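You operate a simulated robot arm through the tools that you are given. There is no shell and no other tool.

Carry out the task below with a simulated robot arm. There is one attempt and no reset: what you move stays moved.

## Task
Salt the cold dish, rock it, then lay the long stone in.
Fine: all the salt from the sifter jug, jug back in its place; three rocks or more, the dish ends flat. Set down upright: sifter jug.

Only the result counts: the job must be done as asked and must still hold three seconds after the hand-in. Knocking over, shifting, dropping, spilling or breaking anything else fails it.

## Robot
A 7-joint arm with a two-finger parallel gripper, fixed in place. Base frame: the origin is at the foot of the arm, x ahead of it, y to its left, z up. Units: mm, rad, N and s.
With the tool pointing down near the work surface it reaches from about 260 to 700 mm from the base axis. Its first joint turns from -2.897 to 2.897 rad. Payload 3.43 kg.
The tool frame sits at the grasp point between the pads (the TCP): z along the fingers, y along the line on which they close. The tips reach 30 mm beyond it. Largest opening 94 mm; finger width 28, thickness 10; the body of the gripper, 50 by 96 mm, starts 55 mm behind the TCP.
Orientation is that of the tool frame in the base frame, as [roll, pitch, yaw] about the fixed x, y, z axes, in that order (R = Rz(yaw) Ry(pitch) Rx(roll)). With the fingers straight down and closing along the base's y, the tool's x points along the base's -x, its y along +y and its z along -z.

## Interface
- The arm moves only by the tool move_arm. Its argument "moves" is one flat list of numbers, 7 for each row, row after row: the shift along the tool's x, y, z in units of 30 mm (1.0 is 30 mm), then the turn, a rotation vector about the tool's x, y, z in units of 6 degrees (1.0 is 6 degrees), then the gripper command, from -1 (fully open) to 1 (shut), values between in proportion. In form: [dx, dy, dz, rx, ry, rz, grip, dx, dy, dz, rx, ry, rz, grip, ...]. A call has 1 to 20 rows; each row shifts and turns the commanded pose from where the row before left it, along the tool's axes as they then stand. A call with a number of a shift or a turn outside -1 to 1 is refused whole. A row lasts 0.2 s, in which the tool goes at most 50 mm and 0.15 rad; a call with a longer step from one row to the next is refused whole, and so is a gripper value outside its range. A pose out of reach is approached as far as the arm can. The call stops where the force on the tool passes 40 N (or 10 N more than at its start, if that is more) or the arm is blocked; 0.2 s more then pass. The fingers move at their own pace (about 108 mm/s each) and stop on an object; they squeeze with about 42 N. The grip force told is the motor's: it shows also when the fingers shut on nothing. Time passes only in rows, and 0.2 s behind the last, so rows that do not move let the fingers close. It gives the time, the measured TCP pose, the force on the tool (base axes), the opening and the grip force at its end, in the units of the frame above (readings bear some noise), with the torque about the TCP (base axes, N m) and any sound that the robot's microphone picked up, and new pictures: "pictures" is both (left out), scene, wrist or none.
- Cameras (640 x 400 px; columns grow to the right, rows downward): "scene" is fixed at [51.9, -501.2, 1645.5]; the picture's right is [0.44, -0.90, 0.00], its down [-0.62, -0.30, -0.73] and it looks along [0.65, 0.32, -0.69] (base axes); focal length 357 px, centre (320, 200). "wrist" rides on the gripper at [76, 14, -102] in the tool frame; the picture's right is [-0.18, 0.98, 0.00], its down [-0.75, -0.14, -0.64] and it looks along [-0.63, -0.12, 0.77] (tool axes); focal length 243 px, centre (320, 200). There is no depth. A picture from a camera that has moved, and an enlarged one, comes with that camera's place and axes in the base frame and with its lens.
- raise_lower(by): slides the trunk up (or, below 0, down) by that many mm; the arm rides with it, the base frame stays. It gives what a move gives, with no picture.
- enlarge(camera, box): a new picture of the part [left, top, right, bottom] of that camera's present view, enlarged. The clock stands still meanwhile.
- job_done(): hands the job in; it is judged then, once.

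Places have to be worked out from the pictures, the camera data and where the tool is seen. Open the gripper and draw the arm clear of the work before you hand the job in, unless the task says otherwise.

The tools are called after "Emit:" as a command line: name --argument value ..., lists and objects as JSON in quotes. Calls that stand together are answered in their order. move_arm: Moves the arm, as the interface text tells. Its arguments: {"type":"object","properties":{"moves":{"type":"array","items":{"type":"number"}},"pictures":{"type":"string","enum":["both","scene","wrist","none"]}},"required":["moves"]} The other tools are called the same way: raise_lower (by) slides the trunk up or down; enlarge (camera, box) takes an enlarged picture of a part of a camera's view; job_done () hands the job in.

At the start:

```text
time: 0.0
eef_pos: [407.2, -115.3, 1307.0]
ee_rot: [3.139, 0.001, 3.141]
force: [-0.1, 0.3, 0.0]
ft_torque: [0.01, -0.04, 0.02]
grip_width: 94.2
grasp_force: 0.1
trunk travel left (down, up): [-325.0, 265.0]
```

scene: 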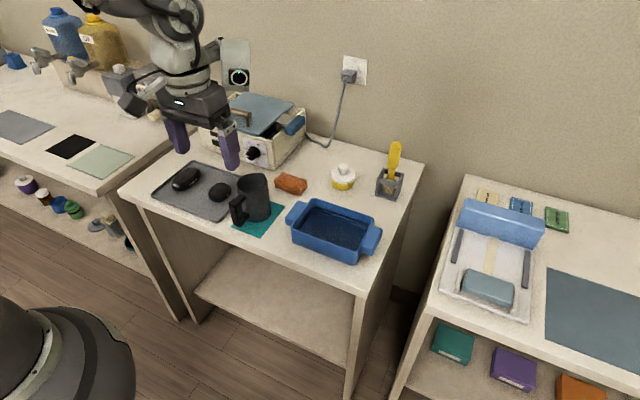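
wrist: 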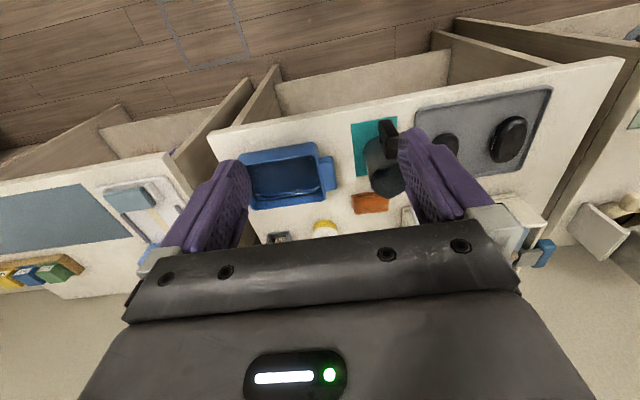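

I start by looking closely at the middle table, where I see a blue dish, a dark jug on a teal mat, and two black stones on a grey tray. I take enlarged pictures of these.

Emit:
enlarge --camera "scene" --box '[120, 140, 280, 240]'

Emit:
enlarge --camera "scene" --box '[260, 140, 420, 280]'

Emit:
enlarge --camera "wrist" --box '[220, 60, 580, 280]'

Emit:
enlarge --camera "scene" --box '[180, 80, 320, 180]'

```text
4.00 times, centred on (200, 190) of scene
camera zoom: at [51.9, -501.2, 1645.5], right [0.44, -0.9, 0.0], down [-0.62, -0.3, -0.73], along [0.65, 0.32, -0.69], focal length 1427 px, centre (800, 240)
```

zoom: 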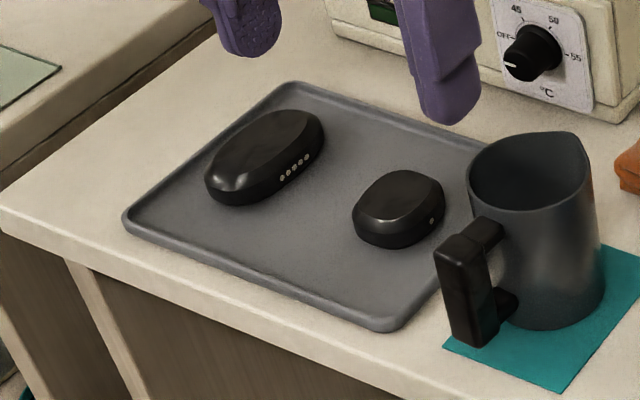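

```text
2.86 times, centred on (340, 210) of scene
camera zoom: at [51.9, -501.2, 1645.5], right [0.44, -0.9, 0.0], down [-0.62, -0.3, -0.73], along [0.65, 0.32, -0.69], focal length 1019 px, centre (263, 171)
```

zoom: 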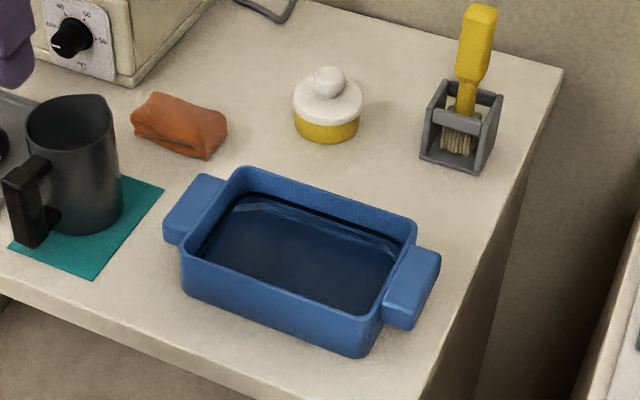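

```text
1.78 times, centred on (400, 170) of wrist
camera zoom: at [330.6, -100.1, 1410.5], right [0.18, 0.98, 0.0], down [0.75, -0.14, 0.64], along [0.63, -0.12, -0.77], focal length 431 px, centre (178, 253)
```

zoom: 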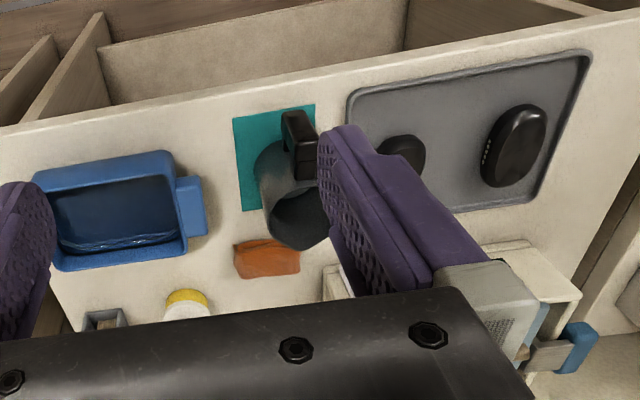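

```text
4.00 times, centred on (250, 130) of scene
camera zoom: at [51.9, -501.2, 1645.5], right [0.44, -0.9, 0.0], down [-0.62, -0.3, -0.73], along [0.65, 0.32, -0.69], focal length 1427 px, centre (600, 480)
```

zoom: 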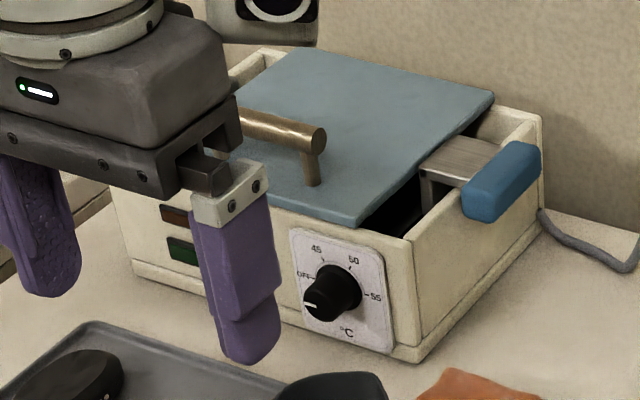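

The dish, jug and stones are roughly located (table top near z=900). I'll look at the other tables and read details before deciding which dish is the cold one.

Emit:
enlarge --camera "scene" --box '[420, 170, 640, 400]'

Emit:
enlarge --camera "scene" --box '[0, 0, 180, 250]'

Emit:
enlarge --camera "scene" --box '[225, 160, 305, 240]'

Emit:
enlarge --camera "wrist" --box '[0, 100, 200, 300]'

```text
1.74 times, centred on (530, 285) of scene
camera zoom: at [51.9, -501.2, 1645.5], right [0.44, -0.9, 0.0], down [-0.62, -0.3, -0.73], along [0.65, 0.32, -0.69], focal length 620 px, centre (-45, 52)
```

zoom: 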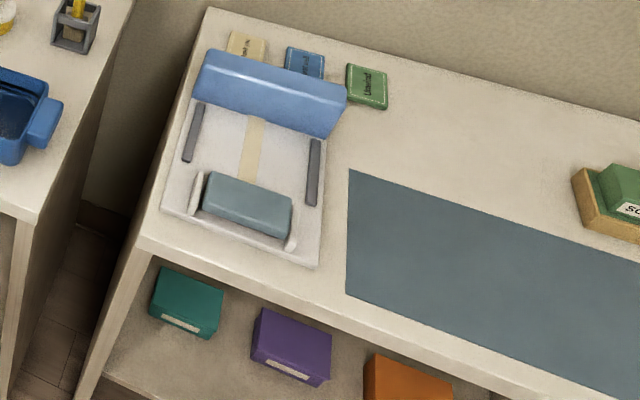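

```text
1.60 times, centred on (90, 125) of scene
camera zoom: at [51.9, -501.2, 1645.5], right [0.44, -0.9, 0.0], down [-0.62, -0.3, -0.73], along [0.65, 0.32, -0.69], focal length 571 px, centre (688, 320)
```

zoom: 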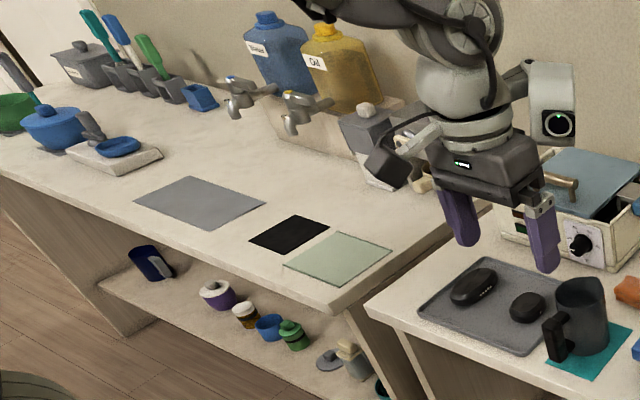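

```text
5.00 times, centred on (265, 200) of scene
camera zoom: at [51.9, -501.2, 1645.5], right [0.44, -0.9, 0.0], down [-0.62, -0.3, -0.73], along [0.65, 0.32, -0.69], focal length 1784 px, centre (595, 200)
```

zoom: 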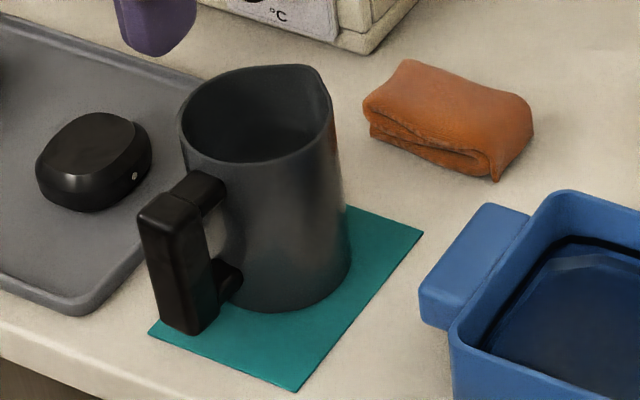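

```text
2.00 times, centred on (100, 200) of wrist
camera zoom: at [330.6, -100.1, 1410.5], right [0.18, 0.98, 0.0], down [0.75, -0.14, 0.64], along [0.63, -0.12, -0.77], focal length 485 px, centre (760, 200)
```

zoom: 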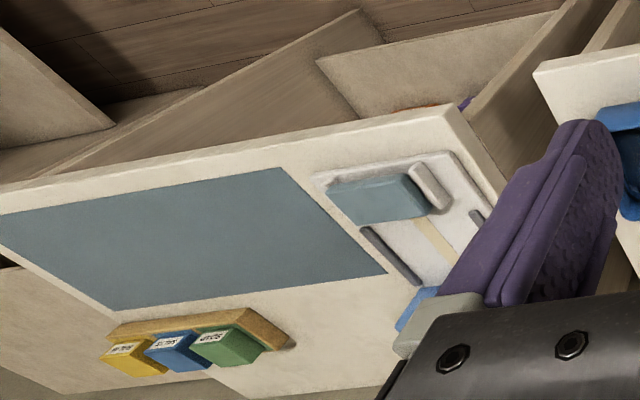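

The blue dish with liquid on the middle table is the cold dish, since the other container is the heater bath. The dark jug with a handle on the teal mat (centre near x=620, y=-18) is the sifter jug, and the long stone (5 dots) is at about (640, 256). I'll start by turning the tool horizontal towards +x in free air so I can later take the jug by its handle.

Emit:
move_arm --moves '[0, 0, 0, 0, -1, 0, -1, 0, 0, 0, 0, -1, 0, -1, 0, 0, 0, 0, -1, 0, -1, 0, 0, 0, 0, -1, 0, -1, 0, 0, 0, 0, -1, 0, -1, 0, 0, 0, 0, -1, 0, -1, 0, 0, 0, 0, -1, 0, -1, 0, 0, 0, 0, -1, 0, -1, 0, 0, 0, 0, -1, 0, -1, 0, 0, 0, 0, -1, 0, -1, 0, 0, 0, 0, -1, 0, -1, 0, 0, 0, 0, -1, 0, -1, 0, 0, 0, 0, -1, 0, -1, 0, 0, 0, 0, -1, 0, -1, 0, 0, 0, 0, -1, 0, -1]'

```text
time: 3.2
eef_pos: [464.2, -150.1, 1329.8]
ee_rot: [-0.495, 1.569, -0.497]
force: [-0.3, 0.1, -0.3]
ft_torque: [0.0, -0.01, 0.0]
grip_width: 94.0
grasp_force: 0.1
out of reach, approached as far as the arm can: row 9, 10, 11, 12, 13, 14
trunk travel left (down, up): [-325.0, 265.0]
camera wrist: at [362.7, -135.3, 1253.9], right [0.0, 0.98, 0.18], down [-0.64, -0.14, 0.75], along [0.77, -0.12, 0.63], focal length 243 px, centre (320, 200)
```

scene: 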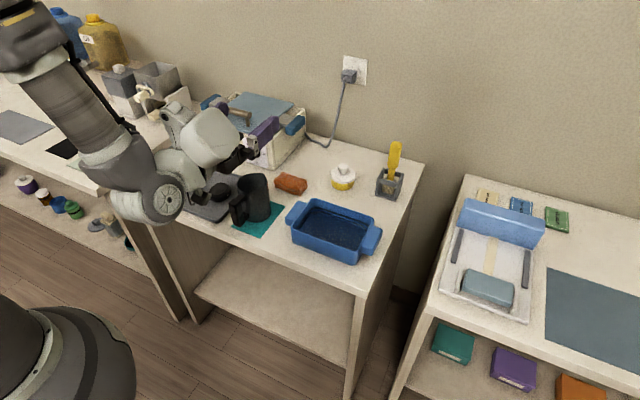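
wrist: 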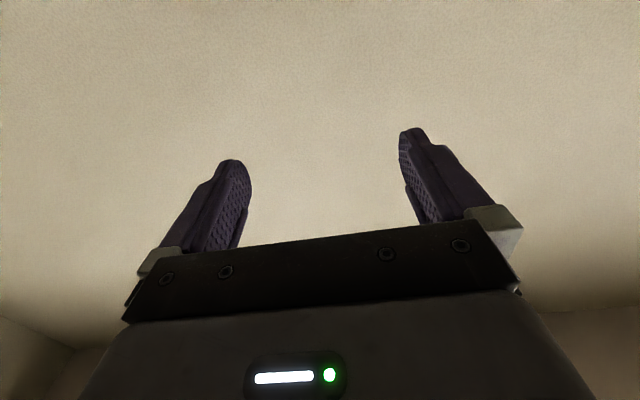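

The tool is now horizontal along +x with its camera underneath. I turn it about its own axis to bring the camera on top and see how far the wrist allows this.

Emit:
move_arm --moves '[0, 0, 0, 0, 0, -1, -1, 0, 0, 0, 0, 0, -1, -1, 0, 0, 0, 0, 0, -1, -1, 0, 0, 0, 0, 0, -1, -1, 0, 0, 0, 0, 0, -1, -1, 0, 0, 0, 0, 0, -1, -1, 0, 0, 0, 0, 0, -1, -1, 0, 0, 0, 0, 0, -1, -1, 0, 0, 0, 0, 0, -1, -1, 0, 0, 0, 0, 0, -1, -1, 0, 0, 0, 0, 0, -1, -1, 0, 0, 0, 0, 0, -1, -1, 0, 0, 0, 0, 0, -1, -1, 0, 0, 0, 0, 0, -1, -1, 0, 0, 0, 0, 0, -1, -1]'

```text
time: 5.6
eef_pos: [460.8, -155.9, 1339.5]
ee_rot: [-1.581, 0.452, -1.582]
force: [21.0, -11.5, 0.5]
ft_torque: [0.38, 0.6, 0.28]
grip_width: 93.9
grasp_force: 0.1
out of reach, approached as far as the arm can: row 3, 11
trunk travel left (down, up): [-325.0, 265.0]
stopped in row 11: the force on the tool passed its limit at 63 N (the readings are from after the stop); the commanded pose is now the measured one
camera wrist: at [357.9, -215.5, 1295.3], right [0.0, 0.59, -0.8], down [-0.63, 0.62, 0.46], along [0.77, 0.51, 0.37], focal length 243 px, centre (320, 200)
```

scene: 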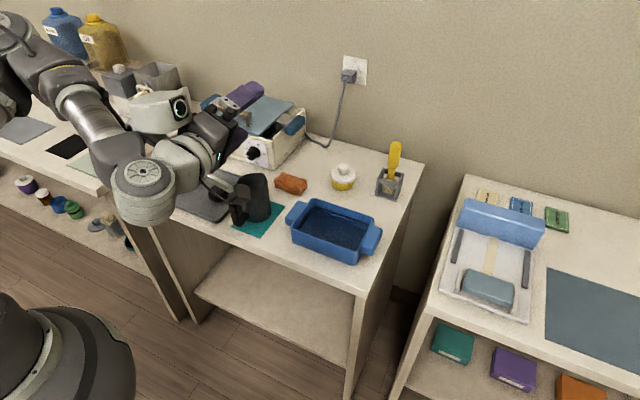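
wrist: 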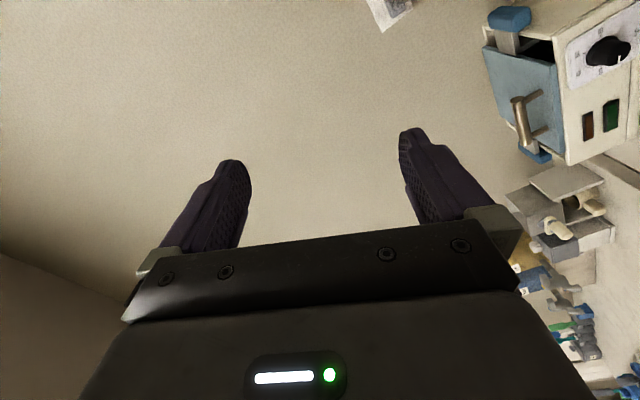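

The wrist hit something of the arm itself because the pose is folded too far: the trunk is too high for a level tool. I unwind the rotation first.

Emit:
move_arm --moves '[0, 0, 0, 0, 0, 1, -1, 0, 0, 0, 0, 0, 1, -1, 0, 0, 0, 0, 0, 1, -1, 0, 0, 0, 0, 0, 1, -1, 0, 0, 0, 0, 0, 1, -1, 0, 0, 0, 0, 0, 1, -1, 0, 0, 0, 0, 0, 1, -1, 0, 0, 0, 0, 0, 1, -1, 0, 0, 0, 0, 0, 1, -1, 0, 0, 0, 0, 0, 1, -1, 0, 0, 0, 0, 0, 0.7, -1]'

```text
time: 8.0
eef_pos: [461.2, -154.7, 1341.3]
ee_rot: [2.955, 1.562, 2.952]
force: [-0.1, -0.1, 0.5]
ft_torque: [-0.02, 0.02, -0.02]
grip_width: 93.8
grasp_force: 0.0
trunk travel left (down, up): [-325.0, 265.0]
camera wrist: at [358.0, -139.5, 1266.0], right [0.01, 0.98, 0.19], down [-0.64, -0.14, 0.76], along [0.77, -0.12, 0.62], focal length 243 px, centre (320, 200)
```

scene: 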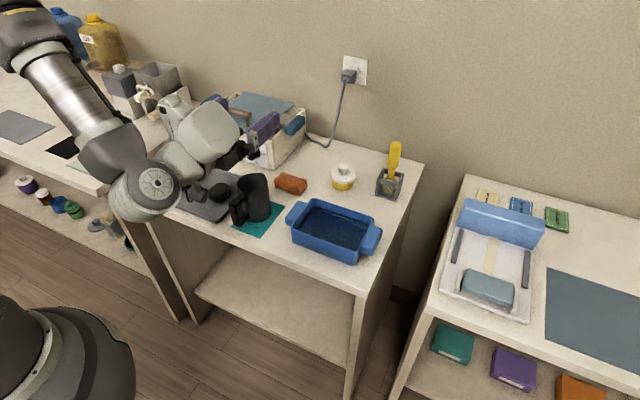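
wrist: 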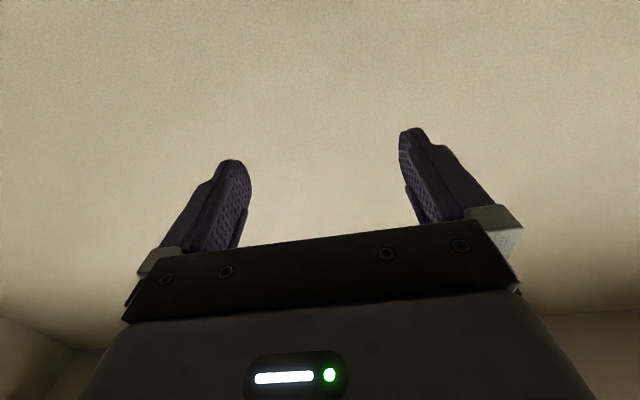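

Free of force again. A lower trunk will make level-tool poses at the bench comfortable; the space below the arm (x<500, in front of the bench) is clear, so I lower it in steps.

Emit:
raise_lower --by -150

```text
time: 9.7
eef_pos: [460.5, -155.4, 1190.0]
ee_rot: [3.121, 1.563, 3.116]
force: [-0.7, 0.1, 0.1]
ft_torque: [0.0, -0.01, 0.0]
grip_width: 94.0
grasp_force: 0.0
trunk travel left (down, up): [-175.0, 415.0]
```

The trunk slid 150 mm without contact. I lower it a further 150 mm, leaving the tool near z=1040, just in front of the bench edge.

Emit:
raise_lower --by -150

Emit:
move_arm --moves '[0, 0, 0, 0, 0, 0, -1]'

```text
time: 11.5
eef_pos: [460.5, -154.7, 1040.3]
ee_rot: [3.122, 1.563, 3.115]
force: [-0.9, 1.2, 0.5]
ft_torque: [0.0, 0.02, 0.01]
grip_width: 93.9
grasp_force: 0.1
trunk travel left (down, up): [-25.0, 565.0]
```

```text
time: 11.9
eef_pos: [460.5, -155.5, 1041.4]
ee_rot: [3.114, 1.562, 3.11]
force: [-0.2, -1.0, -0.2]
ft_torque: [0.02, -0.03, 0.01]
grip_width: 93.8
grasp_force: 0.0
trunk travel left (down, up): [-25.0, 565.0]
camera wrist: at [358.1, -139.5, 966.0], right [0.01, 0.98, 0.18], down [-0.64, -0.14, 0.76], along [0.77, -0.12, 0.62], focal length 243 px, centre (320, 200)
```

scene: 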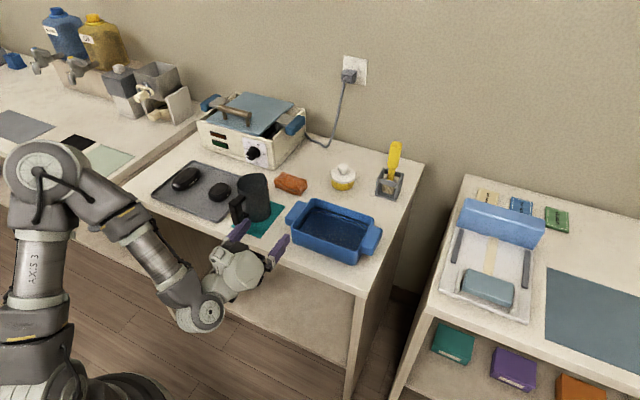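
wrist: 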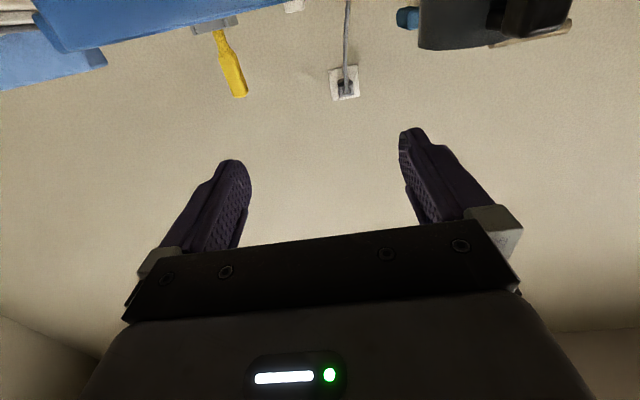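

The whole arm is visible now and nothing touched. I move the tool a little up and forward over the free bench edge and try turning the other way about the tool axis, a few steps at a time.

Emit:
move_arm --moves '[-1, 0, 0.7, 0, 0, 0, -1, -1, 0, 0.7, 0, 0, 0, -1, 0, 0, 0, 0, 0, 1, -1, 0, 0, 0, 0, 0, 1, -1, 0, 0, 0, 0, 0, 1, -1, 0, 0, 0, 0, 0, 1, -1, 0, 0, 0, 0, 0, 1, -1, 0, 0, 0, 0, 0, 1, -1, 0, 0, 0, 0, 0, 1, -1]'

```text
time: 13.9
eef_pos: [503.1, -154.6, 1099.5]
ee_rot: [1.583, 0.836, 1.575]
force: [-0.4, 0.7, -0.6]
ft_torque: [0.04, -0.04, -0.01]
grip_width: 94.0
grasp_force: 0.1
trunk travel left (down, up): [-25.0, 565.0]
camera wrist: at [400.7, -92.5, 1054.4], right [0.01, 0.61, 0.8], down [-0.64, -0.61, 0.47], along [0.77, -0.51, 0.38], focal length 243 px, centre (320, 200)
```

scene: 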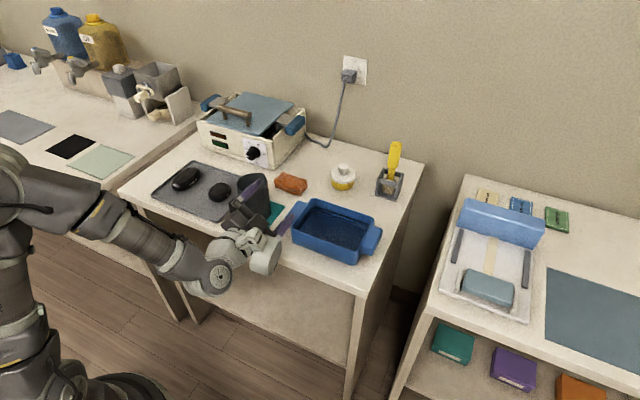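
wrist: 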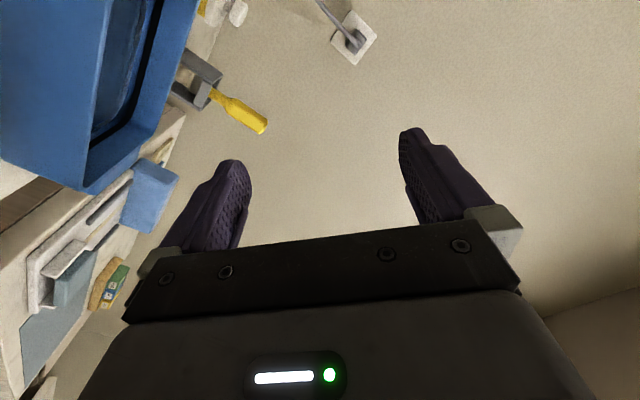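

Turning positive works with no reach warnings and the forearm is shallower now. I continue the turn towards camera-on-top.

Emit:
move_arm --moves '[0, 0, 0, 0, 0, 1, -1, 0, 0, 0, 0, 0, 1, -1, 0, 0, 0, 0, 0, 1, -1, 0, 0, 0, 0, 0, 1, -1, 0, 0, 0, 0, 0, 1, -1, 0, 0, 0, 0, 0, 1, -1, 0, 0, 0, 0, 0, 1, -1, 0, 0, 0, 0, 0, 1, -1, 0, 0, 0, 0, 0, 1, -1, 0, 0, 0, 0, 0, 1, -1, 0, 0, 0, 0, 0, 1, -1, 0, 0, 0, 0, 0, 1, -1, 0, 0, 0, 0, 0, 1, -1]'

```text
time: 16.7
eef_pos: [502.1, -154.0, 1100.4]
ee_rot: [1.581, -0.524, 1.561]
force: [0.0, 0.1, 0.6]
ft_torque: [-0.01, -0.01, 0.0]
grip_width: 94.0
grasp_force: 0.1
trunk travel left (down, up): [-25.0, 565.0]
camera wrist: at [401.5, -95.5, 1152.5], right [0.0, -0.65, 0.76], down [-0.65, -0.58, -0.49], along [0.76, -0.49, -0.43], focal length 243 px, centre (320, 200)
```

scene: 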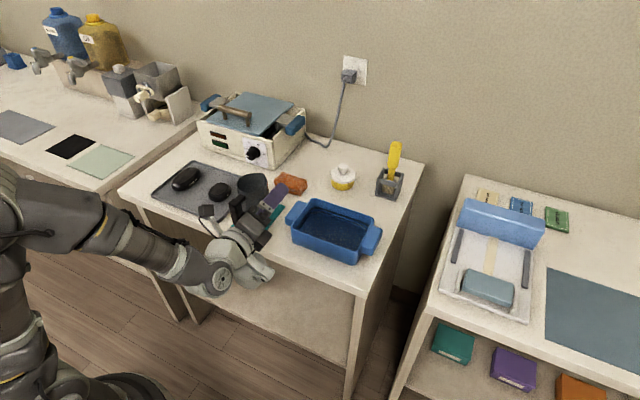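
wrist: 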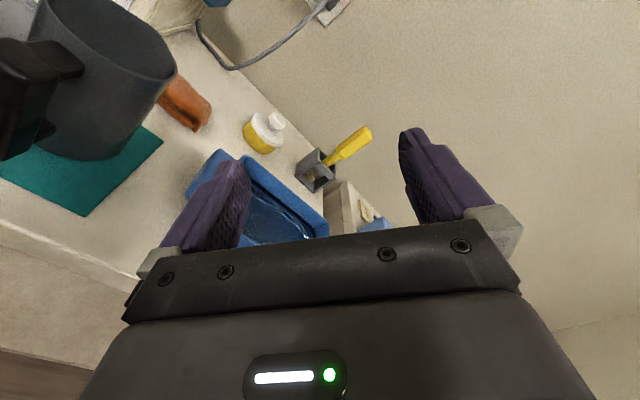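

Still no warning at 120 degrees. I finish the half turn so the camera is on top.

Emit:
move_arm --moves '[0, 0, 0, 0, 0, 1, -1, 0, 0, 0, 0, 0, 1, -1, 0, 0, 0, 0, 0, 1, -1, 0, 0, 0, 0, 0, 1, -1, 0, 0, 0, 0, 0, 1, -1, 0, 0, 0, 0, 0, 1, -1, 0, 0, 0, 0, 0, 1, -1, 0, 0, 0, 0, 0, 1, -1, 0, 0, 0, 0, 0, 1, -1, 0, 0, 0, 0, 0, 1, -1]'

```text
time: 18.9
eef_pos: [503.6, -154.3, 1100.2]
ee_rot: [-2.902, -1.562, -0.242]
force: [-0.4, -0.1, 0.6]
ft_torque: [0.01, 0.01, 0.01]
grip_width: 94.1
grasp_force: 0.0
trunk travel left (down, up): [-25.0, 565.0]
camera wrist: at [401.2, -168.6, 1177.2], right [-0.01, -0.98, -0.19], down [-0.65, 0.15, -0.75], along [0.76, 0.12, -0.64], focal length 243 px, centre (320, 200)
```

scene: 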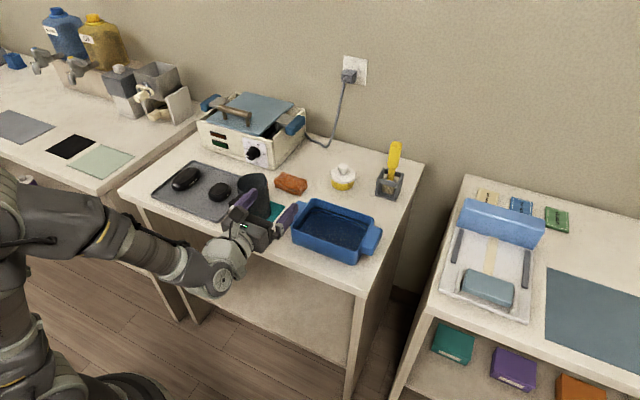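
wrist: 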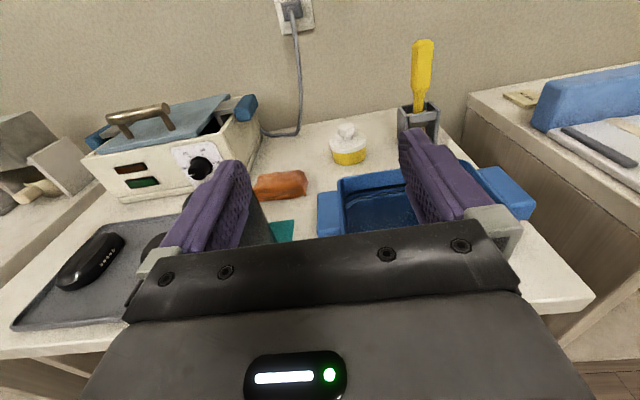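

Camera is on top with the tool level. I shift to y≈-5 and slightly back so that the wrist camera looks straight at the jug and its handle.

Emit:
move_arm --moves '[0, -1, -0.4, 0, 0, 0, -1, 0, -1, -0.4, 0, 0, 0, -1, 0, -1, -0.4, 0, 0, 0, -1, 0, -1, 0, 0, 0, 0, -1, 0, -1, 0, 0, 0, 0, -1, 0, 0, 0, 0, 0, 0, -1]'

```text
time: 20.3
eef_pos: [484.6, -65.3, 1105.1]
ee_rot: [-3.046, -1.56, -0.099]
force: [0.1, 0.0, 0.3]
ft_torque: [-0.01, 0.0, 0.02]
grip_width: 94.2
grasp_force: 0.1
out of reach, approached as far as the arm can: row 3, 4, 5
trunk travel left (down, up): [-25.0, 565.0]
camera wrist: at [383.6, -78.0, 1183.6], right [-0.01, -0.98, -0.19], down [-0.65, 0.14, -0.75], along [0.76, 0.12, -0.64], focal length 243 px, centre (320, 200)
```

scene: 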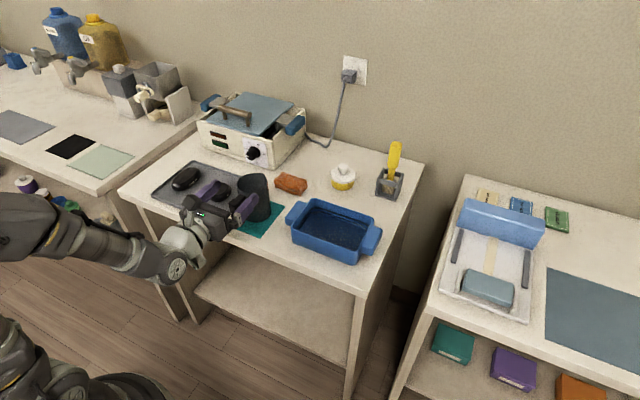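
wrist: 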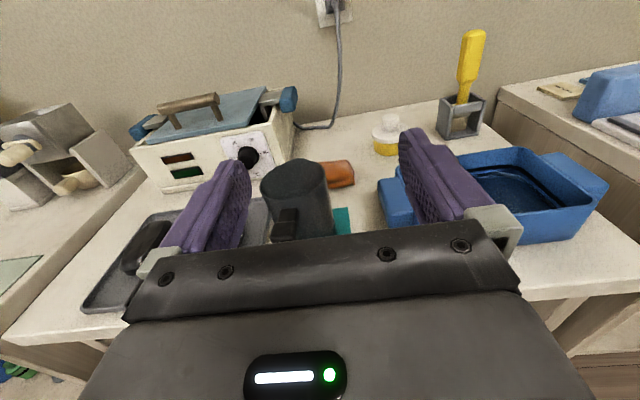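

The arm reached its inner limit (radius about 490), but the handle at radius 540 should be fine, coming down from above. I enlarge the wrist view to fix the jug handle's place.

Emit:
enlarge --camera "wrist" --box '[220, 140, 380, 250]'

Emit:
enlarge --camera "wrist" --box '[360, 120, 620, 250]'

Emit:
enlarge --camera "scene" --box '[170, 150, 290, 250]'

```text
3.64 times, centred on (300, 195) of wrist
camera zoom: at [383.6, -78.0, 1183.6], right [-0.01, -0.98, -0.19], down [-0.65, 0.14, -0.75], along [0.76, 0.12, -0.64], focal length 882 px, centre (393, 218)
```

zoom: 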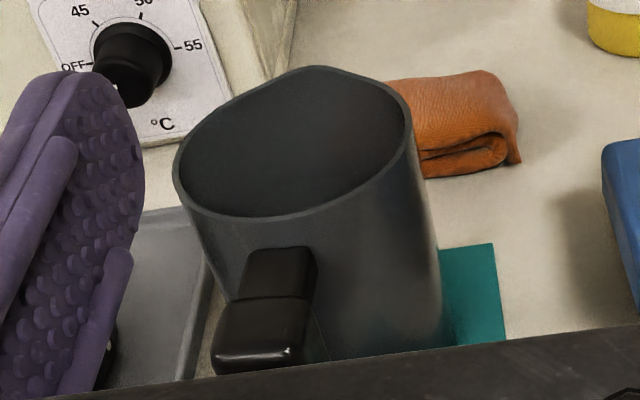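

```text
2.46 times, centred on (490, 185) of wrist
camera zoom: at [383.6, -78.0, 1183.6], right [-0.01, -0.98, -0.19], down [-0.65, 0.14, -0.75], along [0.76, 0.12, -0.64], focal length 597 px, centre (-98, 237)
```

zoom: 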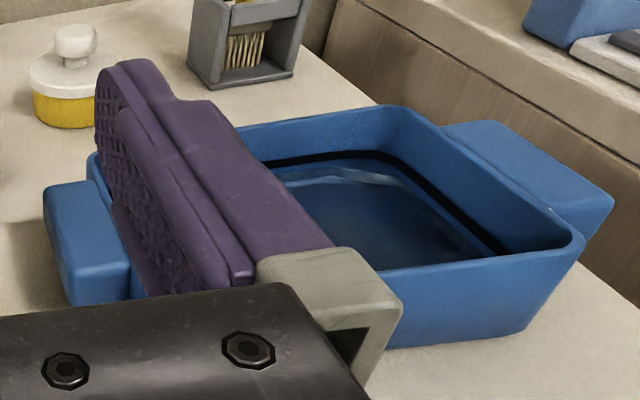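

```text
4.00 times, centred on (230, 200) of scene
camera zoom: at [51.9, -501.2, 1645.5], right [0.44, -0.9, 0.0], down [-0.62, -0.3, -0.73], along [0.65, 0.32, -0.69], focal length 1427 px, centre (680, 200)
```

zoom: 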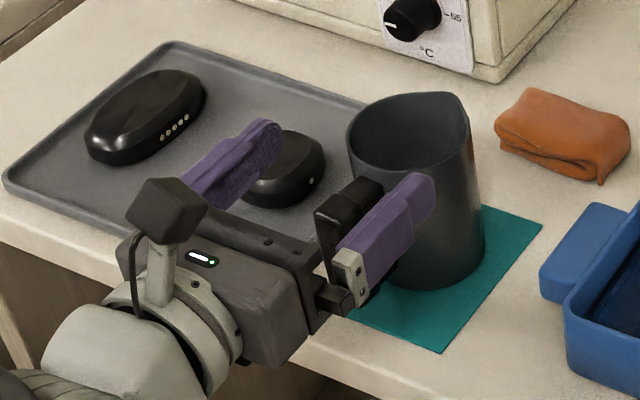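

The handle bar is about 24 mm wide, centred near (551, -9) with its top near z=1010, and points from the body at about -7 degrees off the x axis. I move forward at safe height and read where the command frame stands.

Emit:
move_arm --moves '[0, 0, 1, 0, 0, 0, -1, 0, 0, 1, 0, 0, 0, -1]' --pictures "none"

Emit:
raise_lower --by -25

```text
time: 20.9
eef_pos: [543.7, -66.0, 1105.3]
ee_rot: [3.117, -1.563, 0.023]
force: [-0.9, -0.1, -0.5]
ft_torque: [0.0, 0.0, 0.03]
grip_width: 93.7
grasp_force: 0.0
trunk travel left (down, up): [-25.0, 565.0]
```

```text
time: 21.6
eef_pos: [543.5, -65.9, 1080.8]
ee_rot: [-3.121, -1.561, -0.023]
force: [0.1, 1.1, 0.2]
ft_torque: [-0.02, -0.01, 0.01]
grip_width: 94.0
grasp_force: 0.1
trunk travel left (down, up): [0.0, 590.0]
```

Command frame matches the measured pose. I move over to y=-10, turn 6 degrees about the vertical to line up with the handle, and look.

Emit:
move_arm --moves '[0, -1, 0, 0, 0, 0, -1, 0, -0.86, 0, 0, 0, 0, -1, 0, 0, 0, -1, 0, 0, -1, 0, 0, 0, 0, 0, 0, -1]'

```text
time: 22.6
eef_pos: [544.9, -8.9, 1082.0]
ee_rot: [3.065, -1.563, -0.033]
force: [0.1, 0.1, -0.2]
ft_torque: [0.01, -0.04, -0.02]
grip_width: 93.8
grasp_force: 0.0
trunk travel left (down, up): [0.0, 590.0]
camera wrist: at [441.4, -11.7, 1159.1], right [-0.11, -0.98, -0.18], down [-0.63, 0.21, -0.75], along [0.77, 0.03, -0.64], focal length 243 px, centre (320, 200)
```

scene: 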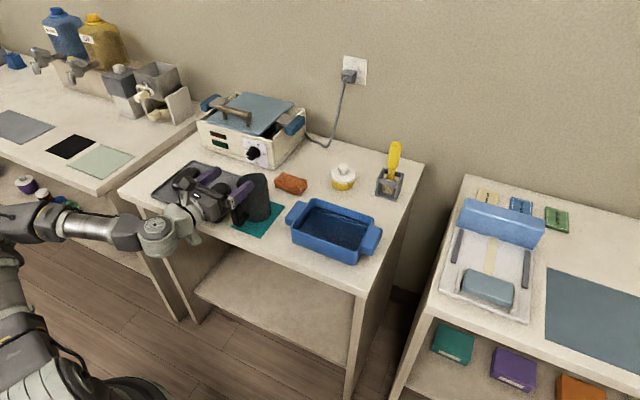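
wrist: 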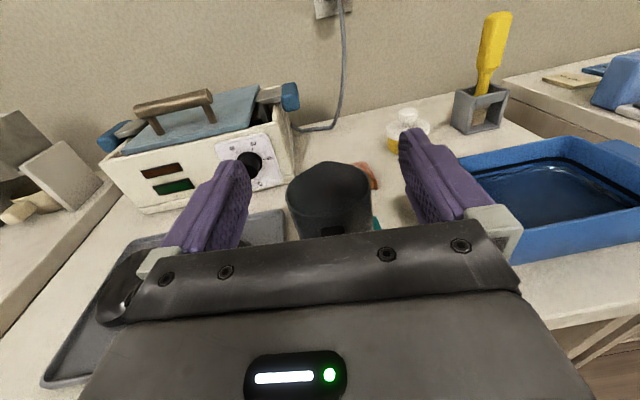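

The tool is straight above the handle at z=1082. I enlarge both views to check alignment before descending.

Emit:
enlarge --camera "wrist" --box '[240, 140, 420, 250]'

Emit:
enlarge --camera "scene" --box '[150, 140, 290, 250]'

```text
3.56 times, centred on (330, 195) of wrist
camera zoom: at [441.4, -11.7, 1159.1], right [-0.11, -0.98, -0.18], down [-0.63, 0.21, -0.75], along [0.77, 0.03, -0.64], focal length 863 px, centre (284, 218)
```

zoom: 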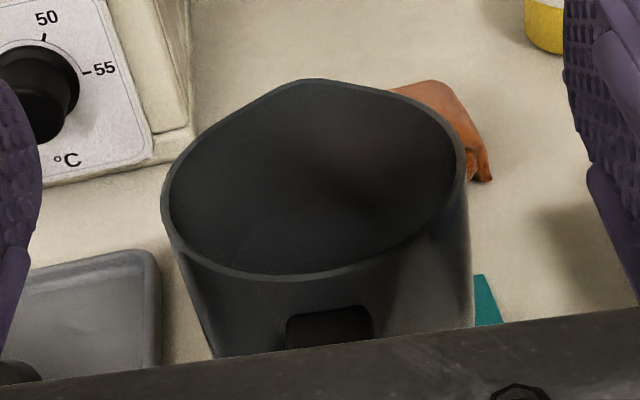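

```text
3.64 times, centred on (220, 195) of scene
camera zoom: at [51.9, -501.2, 1645.5], right [0.44, -0.9, 0.0], down [-0.62, -0.3, -0.73], along [0.65, 0.32, -0.69], focal length 1297 px, centre (684, 218)
```

zoom: 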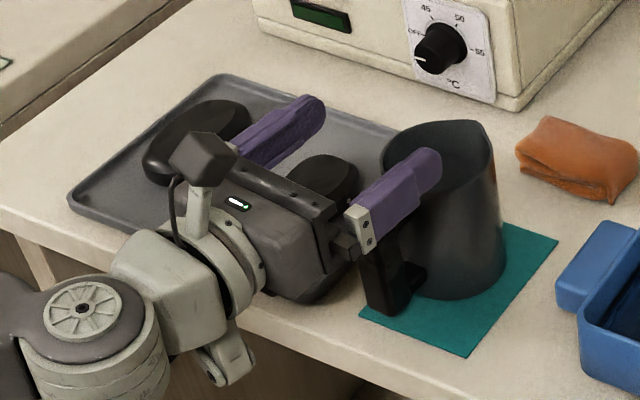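

The handle joins the body near (587, -11), so the fingers at y=-9±47 straddle the bar well. I descend in small steps, watching the force.

Emit:
move_arm --moves '[-0.5, 0, 0, 0, 0, 0, -1, -0.5, 0, 0, 0, 0, 0, -1, -0.5, 0, 0, 0, 0, 0, -1, -0.5, 0, 0, 0, 0, 0, -1, -0.5, 0, 0, 0, 0, 0, -1, -0.5, 0, 0, 0, 0, 0, -1, 0, 0, 0, 0, 0, 0, -1]'

```text
time: 24.2
eef_pos: [537.9, 20.1, 1027.8]
ee_rot: [3.088, -1.557, -0.059]
force: [0.6, 0.0, -0.3]
ft_torque: [0.02, 0.01, -0.02]
grip_width: 93.8
grasp_force: 0.1
out of reach, approached as far as the arm can: row 2, 3, 4, 5, 6
trunk travel left (down, up): [0.0, 590.0]
camera wrist: at [436.3, 17.4, 1106.2], right [-0.11, -0.98, -0.18], down [-0.63, 0.21, -0.75], along [0.77, 0.03, -0.64], focal length 243 px, centre (320, 200)
```

scene: 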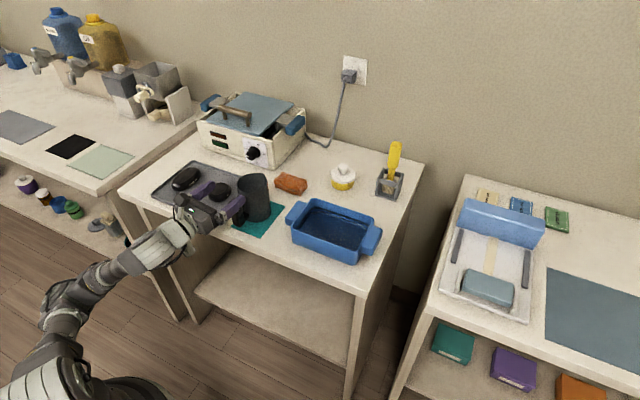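
wrist: 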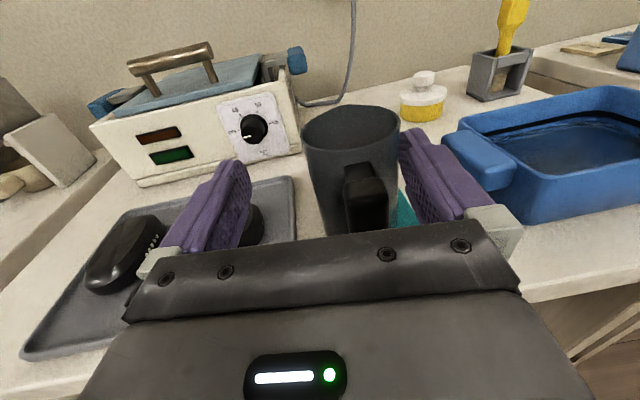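

Below z≈1070 a fully level tool gets out of reach and the hand drifts sideways, so I will not descend this way. I rise straight up, then pitch the tool about 45 degrees downward, which suits the arm better for gripping the handle.

Emit:
move_arm --moves '[1, 0, 0, 0, 0, 0, -1, 1, 0, 0, 0, 0, 0, -1, 1, 0, 0, 0, 0, 0, -1, 0, 0, 0, 0, 0, 0, -1]'

```text
time: 25.2
eef_pos: [538.4, 17.2, 1121.0]
ee_rot: [2.975, -1.562, 0.058]
force: [-0.1, -0.3, 0.2]
ft_torque: [-0.01, -0.01, 0.0]
grip_width: 94.1
grasp_force: 0.1
trunk travel left (down, up): [0.0, 590.0]
camera wrist: at [435.0, 15.6, 1198.6], right [-0.11, -0.98, -0.18], down [-0.63, 0.21, -0.75], along [0.77, 0.03, -0.64], focal length 243 px, centre (320, 200)
```

scene: 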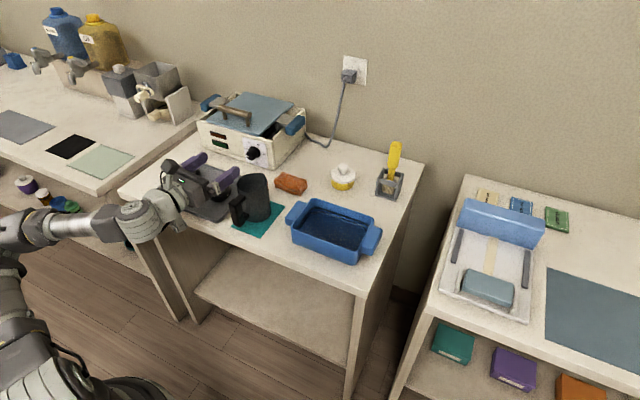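
wrist: 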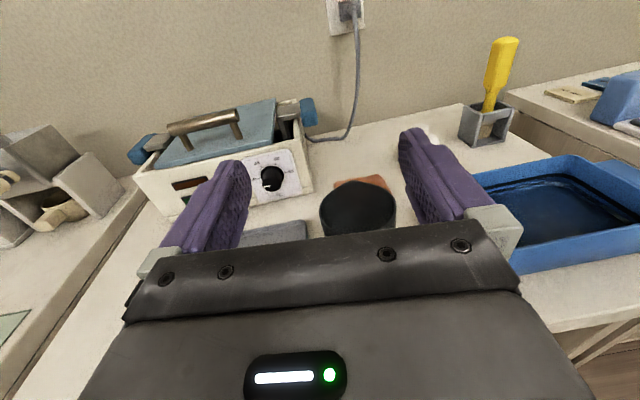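

Clear above the jug. Now I pitch the tool 42 degrees downwards in place and watch the elbow.

Emit:
move_arm --moves '[0, 0, 0, 0, -1, 0, -1, 0, 0, 0, 0, -1, 0, -1, 0, 0, 0, 0, -1, 0, -1, 0, 0, 0, 0, -1, 0, -1, 0, 0, 0, 0, -1, 0, -1, 0, 0, 0, 0, -1, 0, -1, 0, 0, 0, 0, -1, 0, -1]'

```text
time: 26.8
eef_pos: [537.5, 18.8, 1119.0]
ee_rot: [-3.142, -0.829, -0.107]
force: [0.6, 0.7, 0.0]
ft_torque: [0.01, -0.04, 0.03]
grip_width: 94.0
grasp_force: 0.1
trunk travel left (down, up): [0.0, 590.0]
camera wrist: at [513.1, 8.2, 1245.4], right [-0.23, -0.96, -0.14], down [-0.96, 0.25, -0.12], along [0.15, 0.1, -0.98], focal length 243 px, centre (320, 200)
```

scene: 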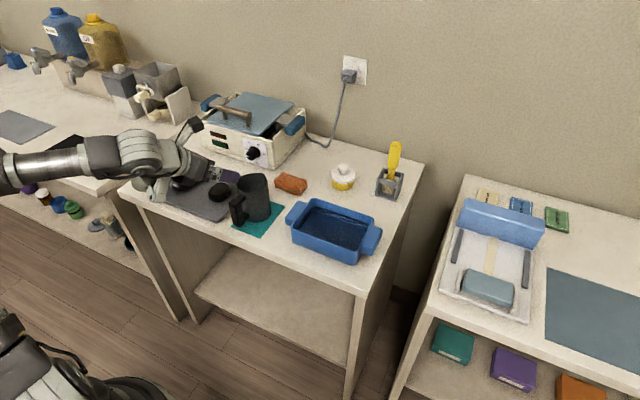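
wrist: 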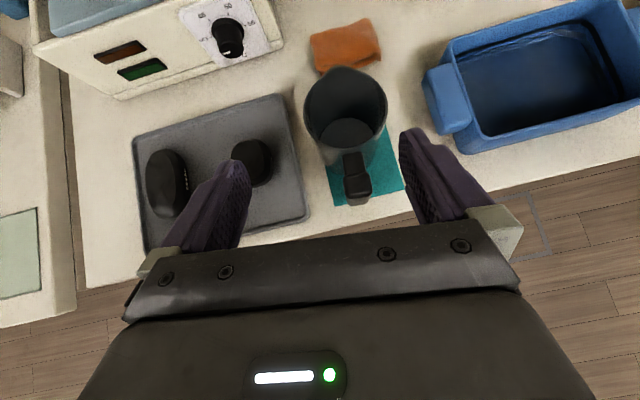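

This is a fine overhead view. I enlarge the jug, the dish and the stones to refine positions and look inside the jug.

Emit:
enlarge --camera "wrist" --box '[280, 50, 440, 220]'

Emit:
enlarge --camera "wrist" --box '[410, 0, 640, 160]'

Emit:
enlarge --camera "wrist" --box '[120, 80, 320, 260]'

```text
2.35 times, centred on (360, 135) of wrist
camera zoom: at [513.1, 8.2, 1245.4], right [-0.23, -0.96, -0.14], down [-0.96, 0.25, -0.12], along [0.15, 0.1, -0.98], focal length 571 px, centre (226, 353)
```

zoom: 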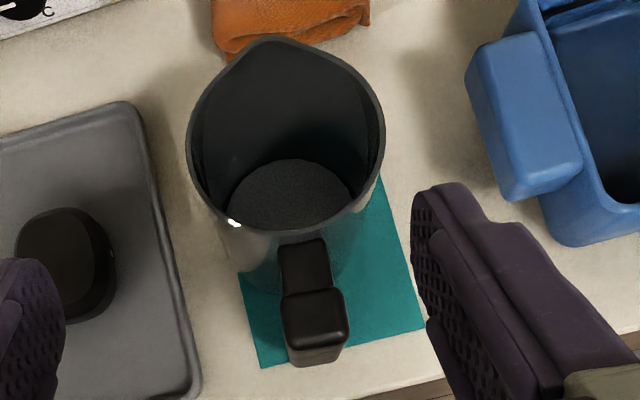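

```text
2.50 times, centred on (525, 80) of wrist
camera zoom: at [513.1, 8.2, 1245.4], right [-0.23, -0.96, -0.14], down [-0.96, 0.25, -0.12], along [0.15, 0.1, -0.98], focal length 606 px, centre (-192, 500)
```

zoom: 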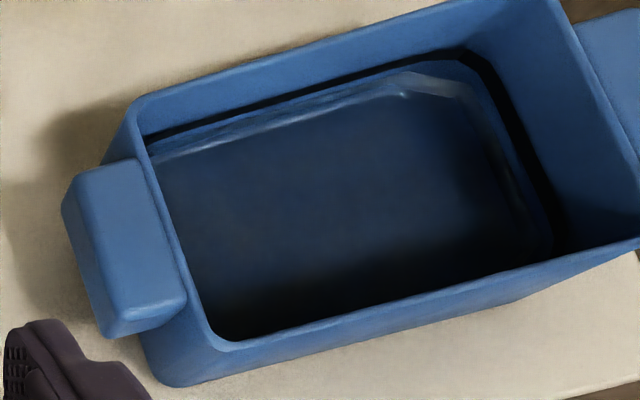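

```text
2.22 times, centred on (220, 170) of wrist
camera zoom: at [513.1, 8.2, 1245.4], right [-0.23, -0.96, -0.14], down [-0.96, 0.25, -0.12], along [0.15, 0.1, -0.98], focal length 539 px, centre (542, 267)
```

zoom: 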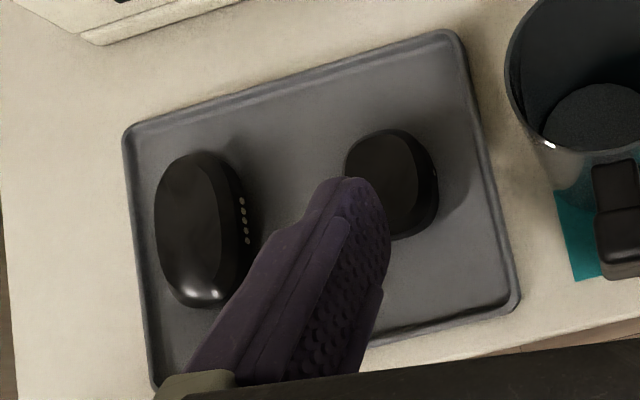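

I can see a grey granular salt layer at the bottom of the jug. The handle bar centre is at about (556, -8) with the body centre near (626, -16). I go to a pre-grasp 90 mm back along the tilted tool axis from the handle's middle.

Emit:
move_arm --moves '[-0.675, 0.165, 0.21, 0, 0, 0, -1, -0.675, 0.165, 0.21, 0, 0, 0, -1, -0.675, 0.165, 0.21, 0, 0, 0, -1, -0.675, 0.165, 0.21, 0, 0, 0, -1, -0.675, 0.165, 0.21, 0, 0, 0, -1, 0, 0, 0, 0, 0, 0, -1]'

```text
time: 28.2
eef_pos: [490.2, -0.9, 1023.5]
ee_rot: [3.139, -0.831, -0.108]
force: [0.2, -0.6, 0.4]
ft_torque: [-0.02, -0.01, 0.0]
grip_width: 94.2
grasp_force: 0.1
trunk travel left (down, up): [0.0, 590.0]
camera wrist: at [464.5, -11.7, 1148.4], right [-0.23, -0.96, -0.14], down [-0.96, 0.25, -0.12], along [0.15, 0.1, -0.98], focal length 243 px, centre (320, 200)
```

scene: 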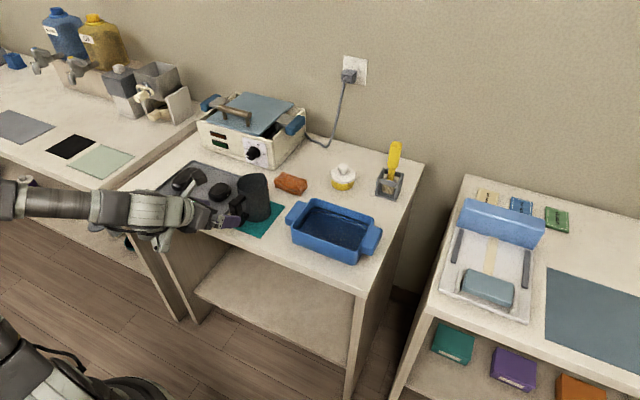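
wrist: 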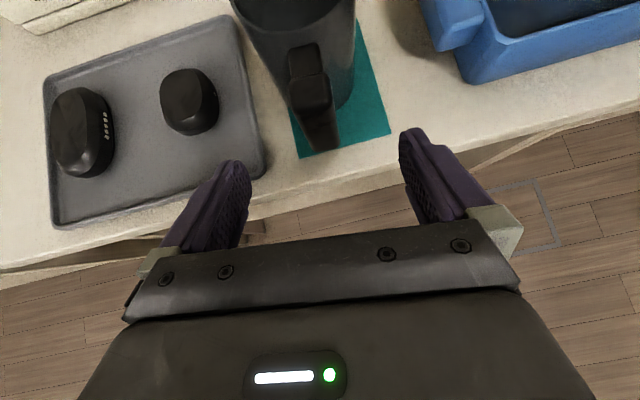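

The pre-grasp pose is reached without warnings. I enlarge to check the handle's lateral alignment with the fingers.

Emit:
enlarge --camera "wrist" --box '[220, 0, 420, 200]'

Emit:
enlarge --camera "scene" --box '[140, 150, 290, 260]'

```text
2.00 times, centred on (320, 100) of wrist
camera zoom: at [464.5, -11.7, 1148.4], right [-0.23, -0.96, -0.14], down [-0.96, 0.25, -0.12], along [0.15, 0.1, -0.98], focal length 485 px, centre (320, 400)
```

zoom: 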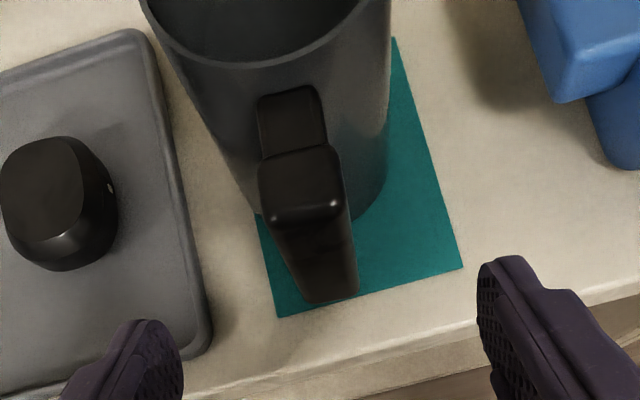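

```text
3.64 times, centred on (215, 205) of scene
camera zoom: at [51.9, -501.2, 1645.5], right [0.44, -0.9, 0.0], down [-0.62, -0.3, -0.73], along [0.65, 0.32, -0.69], focal length 1297 px, centre (702, 182)
```

zoom: 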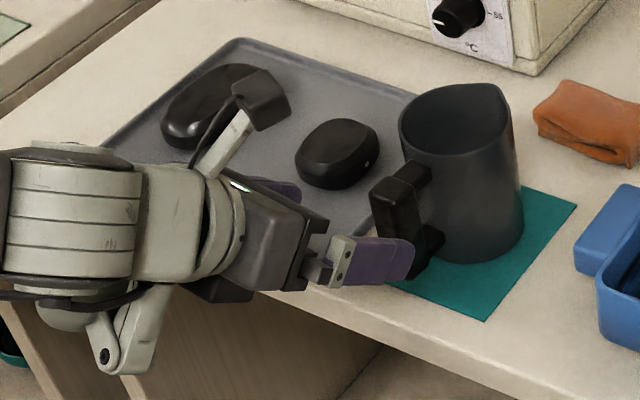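

The bar centre (557, -7) lies on the tool axis line. I advance 87 mm along the tool axis with open fingers.

Emit:
move_arm --moves '[0, 0, 0.486, 0, 0, 0, -1, 0, 0, 0.486, 0, 0, 0, -1, 0, 0, 0.486, 0, 0, 0, -1, 0, 0, 0.486, 0, 0, 0, -1, 0, 0, 0.486, 0, 0, 0, -1, 0, 0, 0.486, 0, 0, 0, -1, 0, 0, 0, 0, 0, 0, -1]'

Emit:
enlarge --camera "scene" --box '[140, 150, 290, 260]'

```text
time: 29.8
eef_pos: [555.0, -10.6, 962.7]
ee_rot: [-3.141, -0.828, -0.107]
force: [0.7, -0.4, 0.1]
ft_torque: [-0.02, 0.02, 0.02]
grip_width: 93.9
grasp_force: 0.1
trunk travel left (down, up): [0.0, 590.0]
camera wrist: at [530.6, -21.4, 1088.7], right [-0.23, -0.96, -0.13], down [-0.96, 0.25, -0.12], along [0.15, 0.1, -0.98], focal length 243 px, centre (320, 200)
```

scene: 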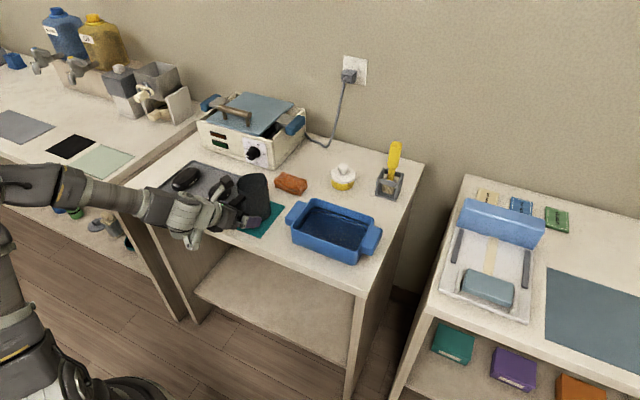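
wrist: 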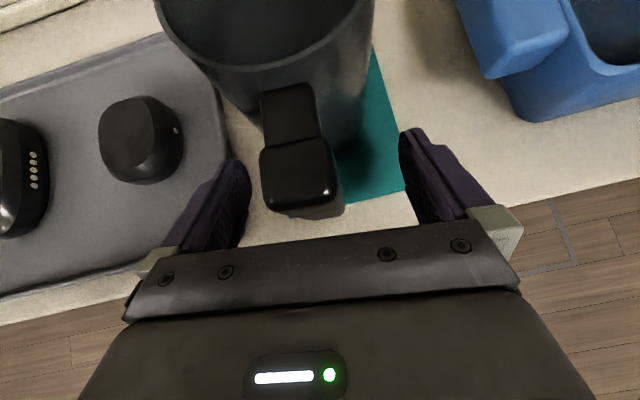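

```text
3.64 times, centred on (215, 205) of scene
camera zoom: at [51.9, -501.2, 1645.5], right [0.44, -0.9, 0.0], down [-0.62, -0.3, -0.73], along [0.65, 0.32, -0.69], focal length 1297 px, centre (702, 182)
```

zoom: 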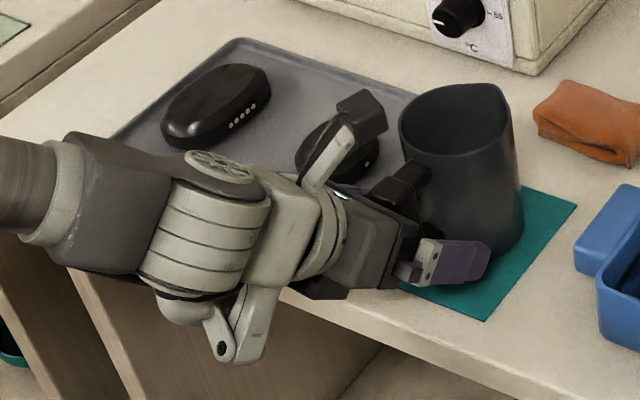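

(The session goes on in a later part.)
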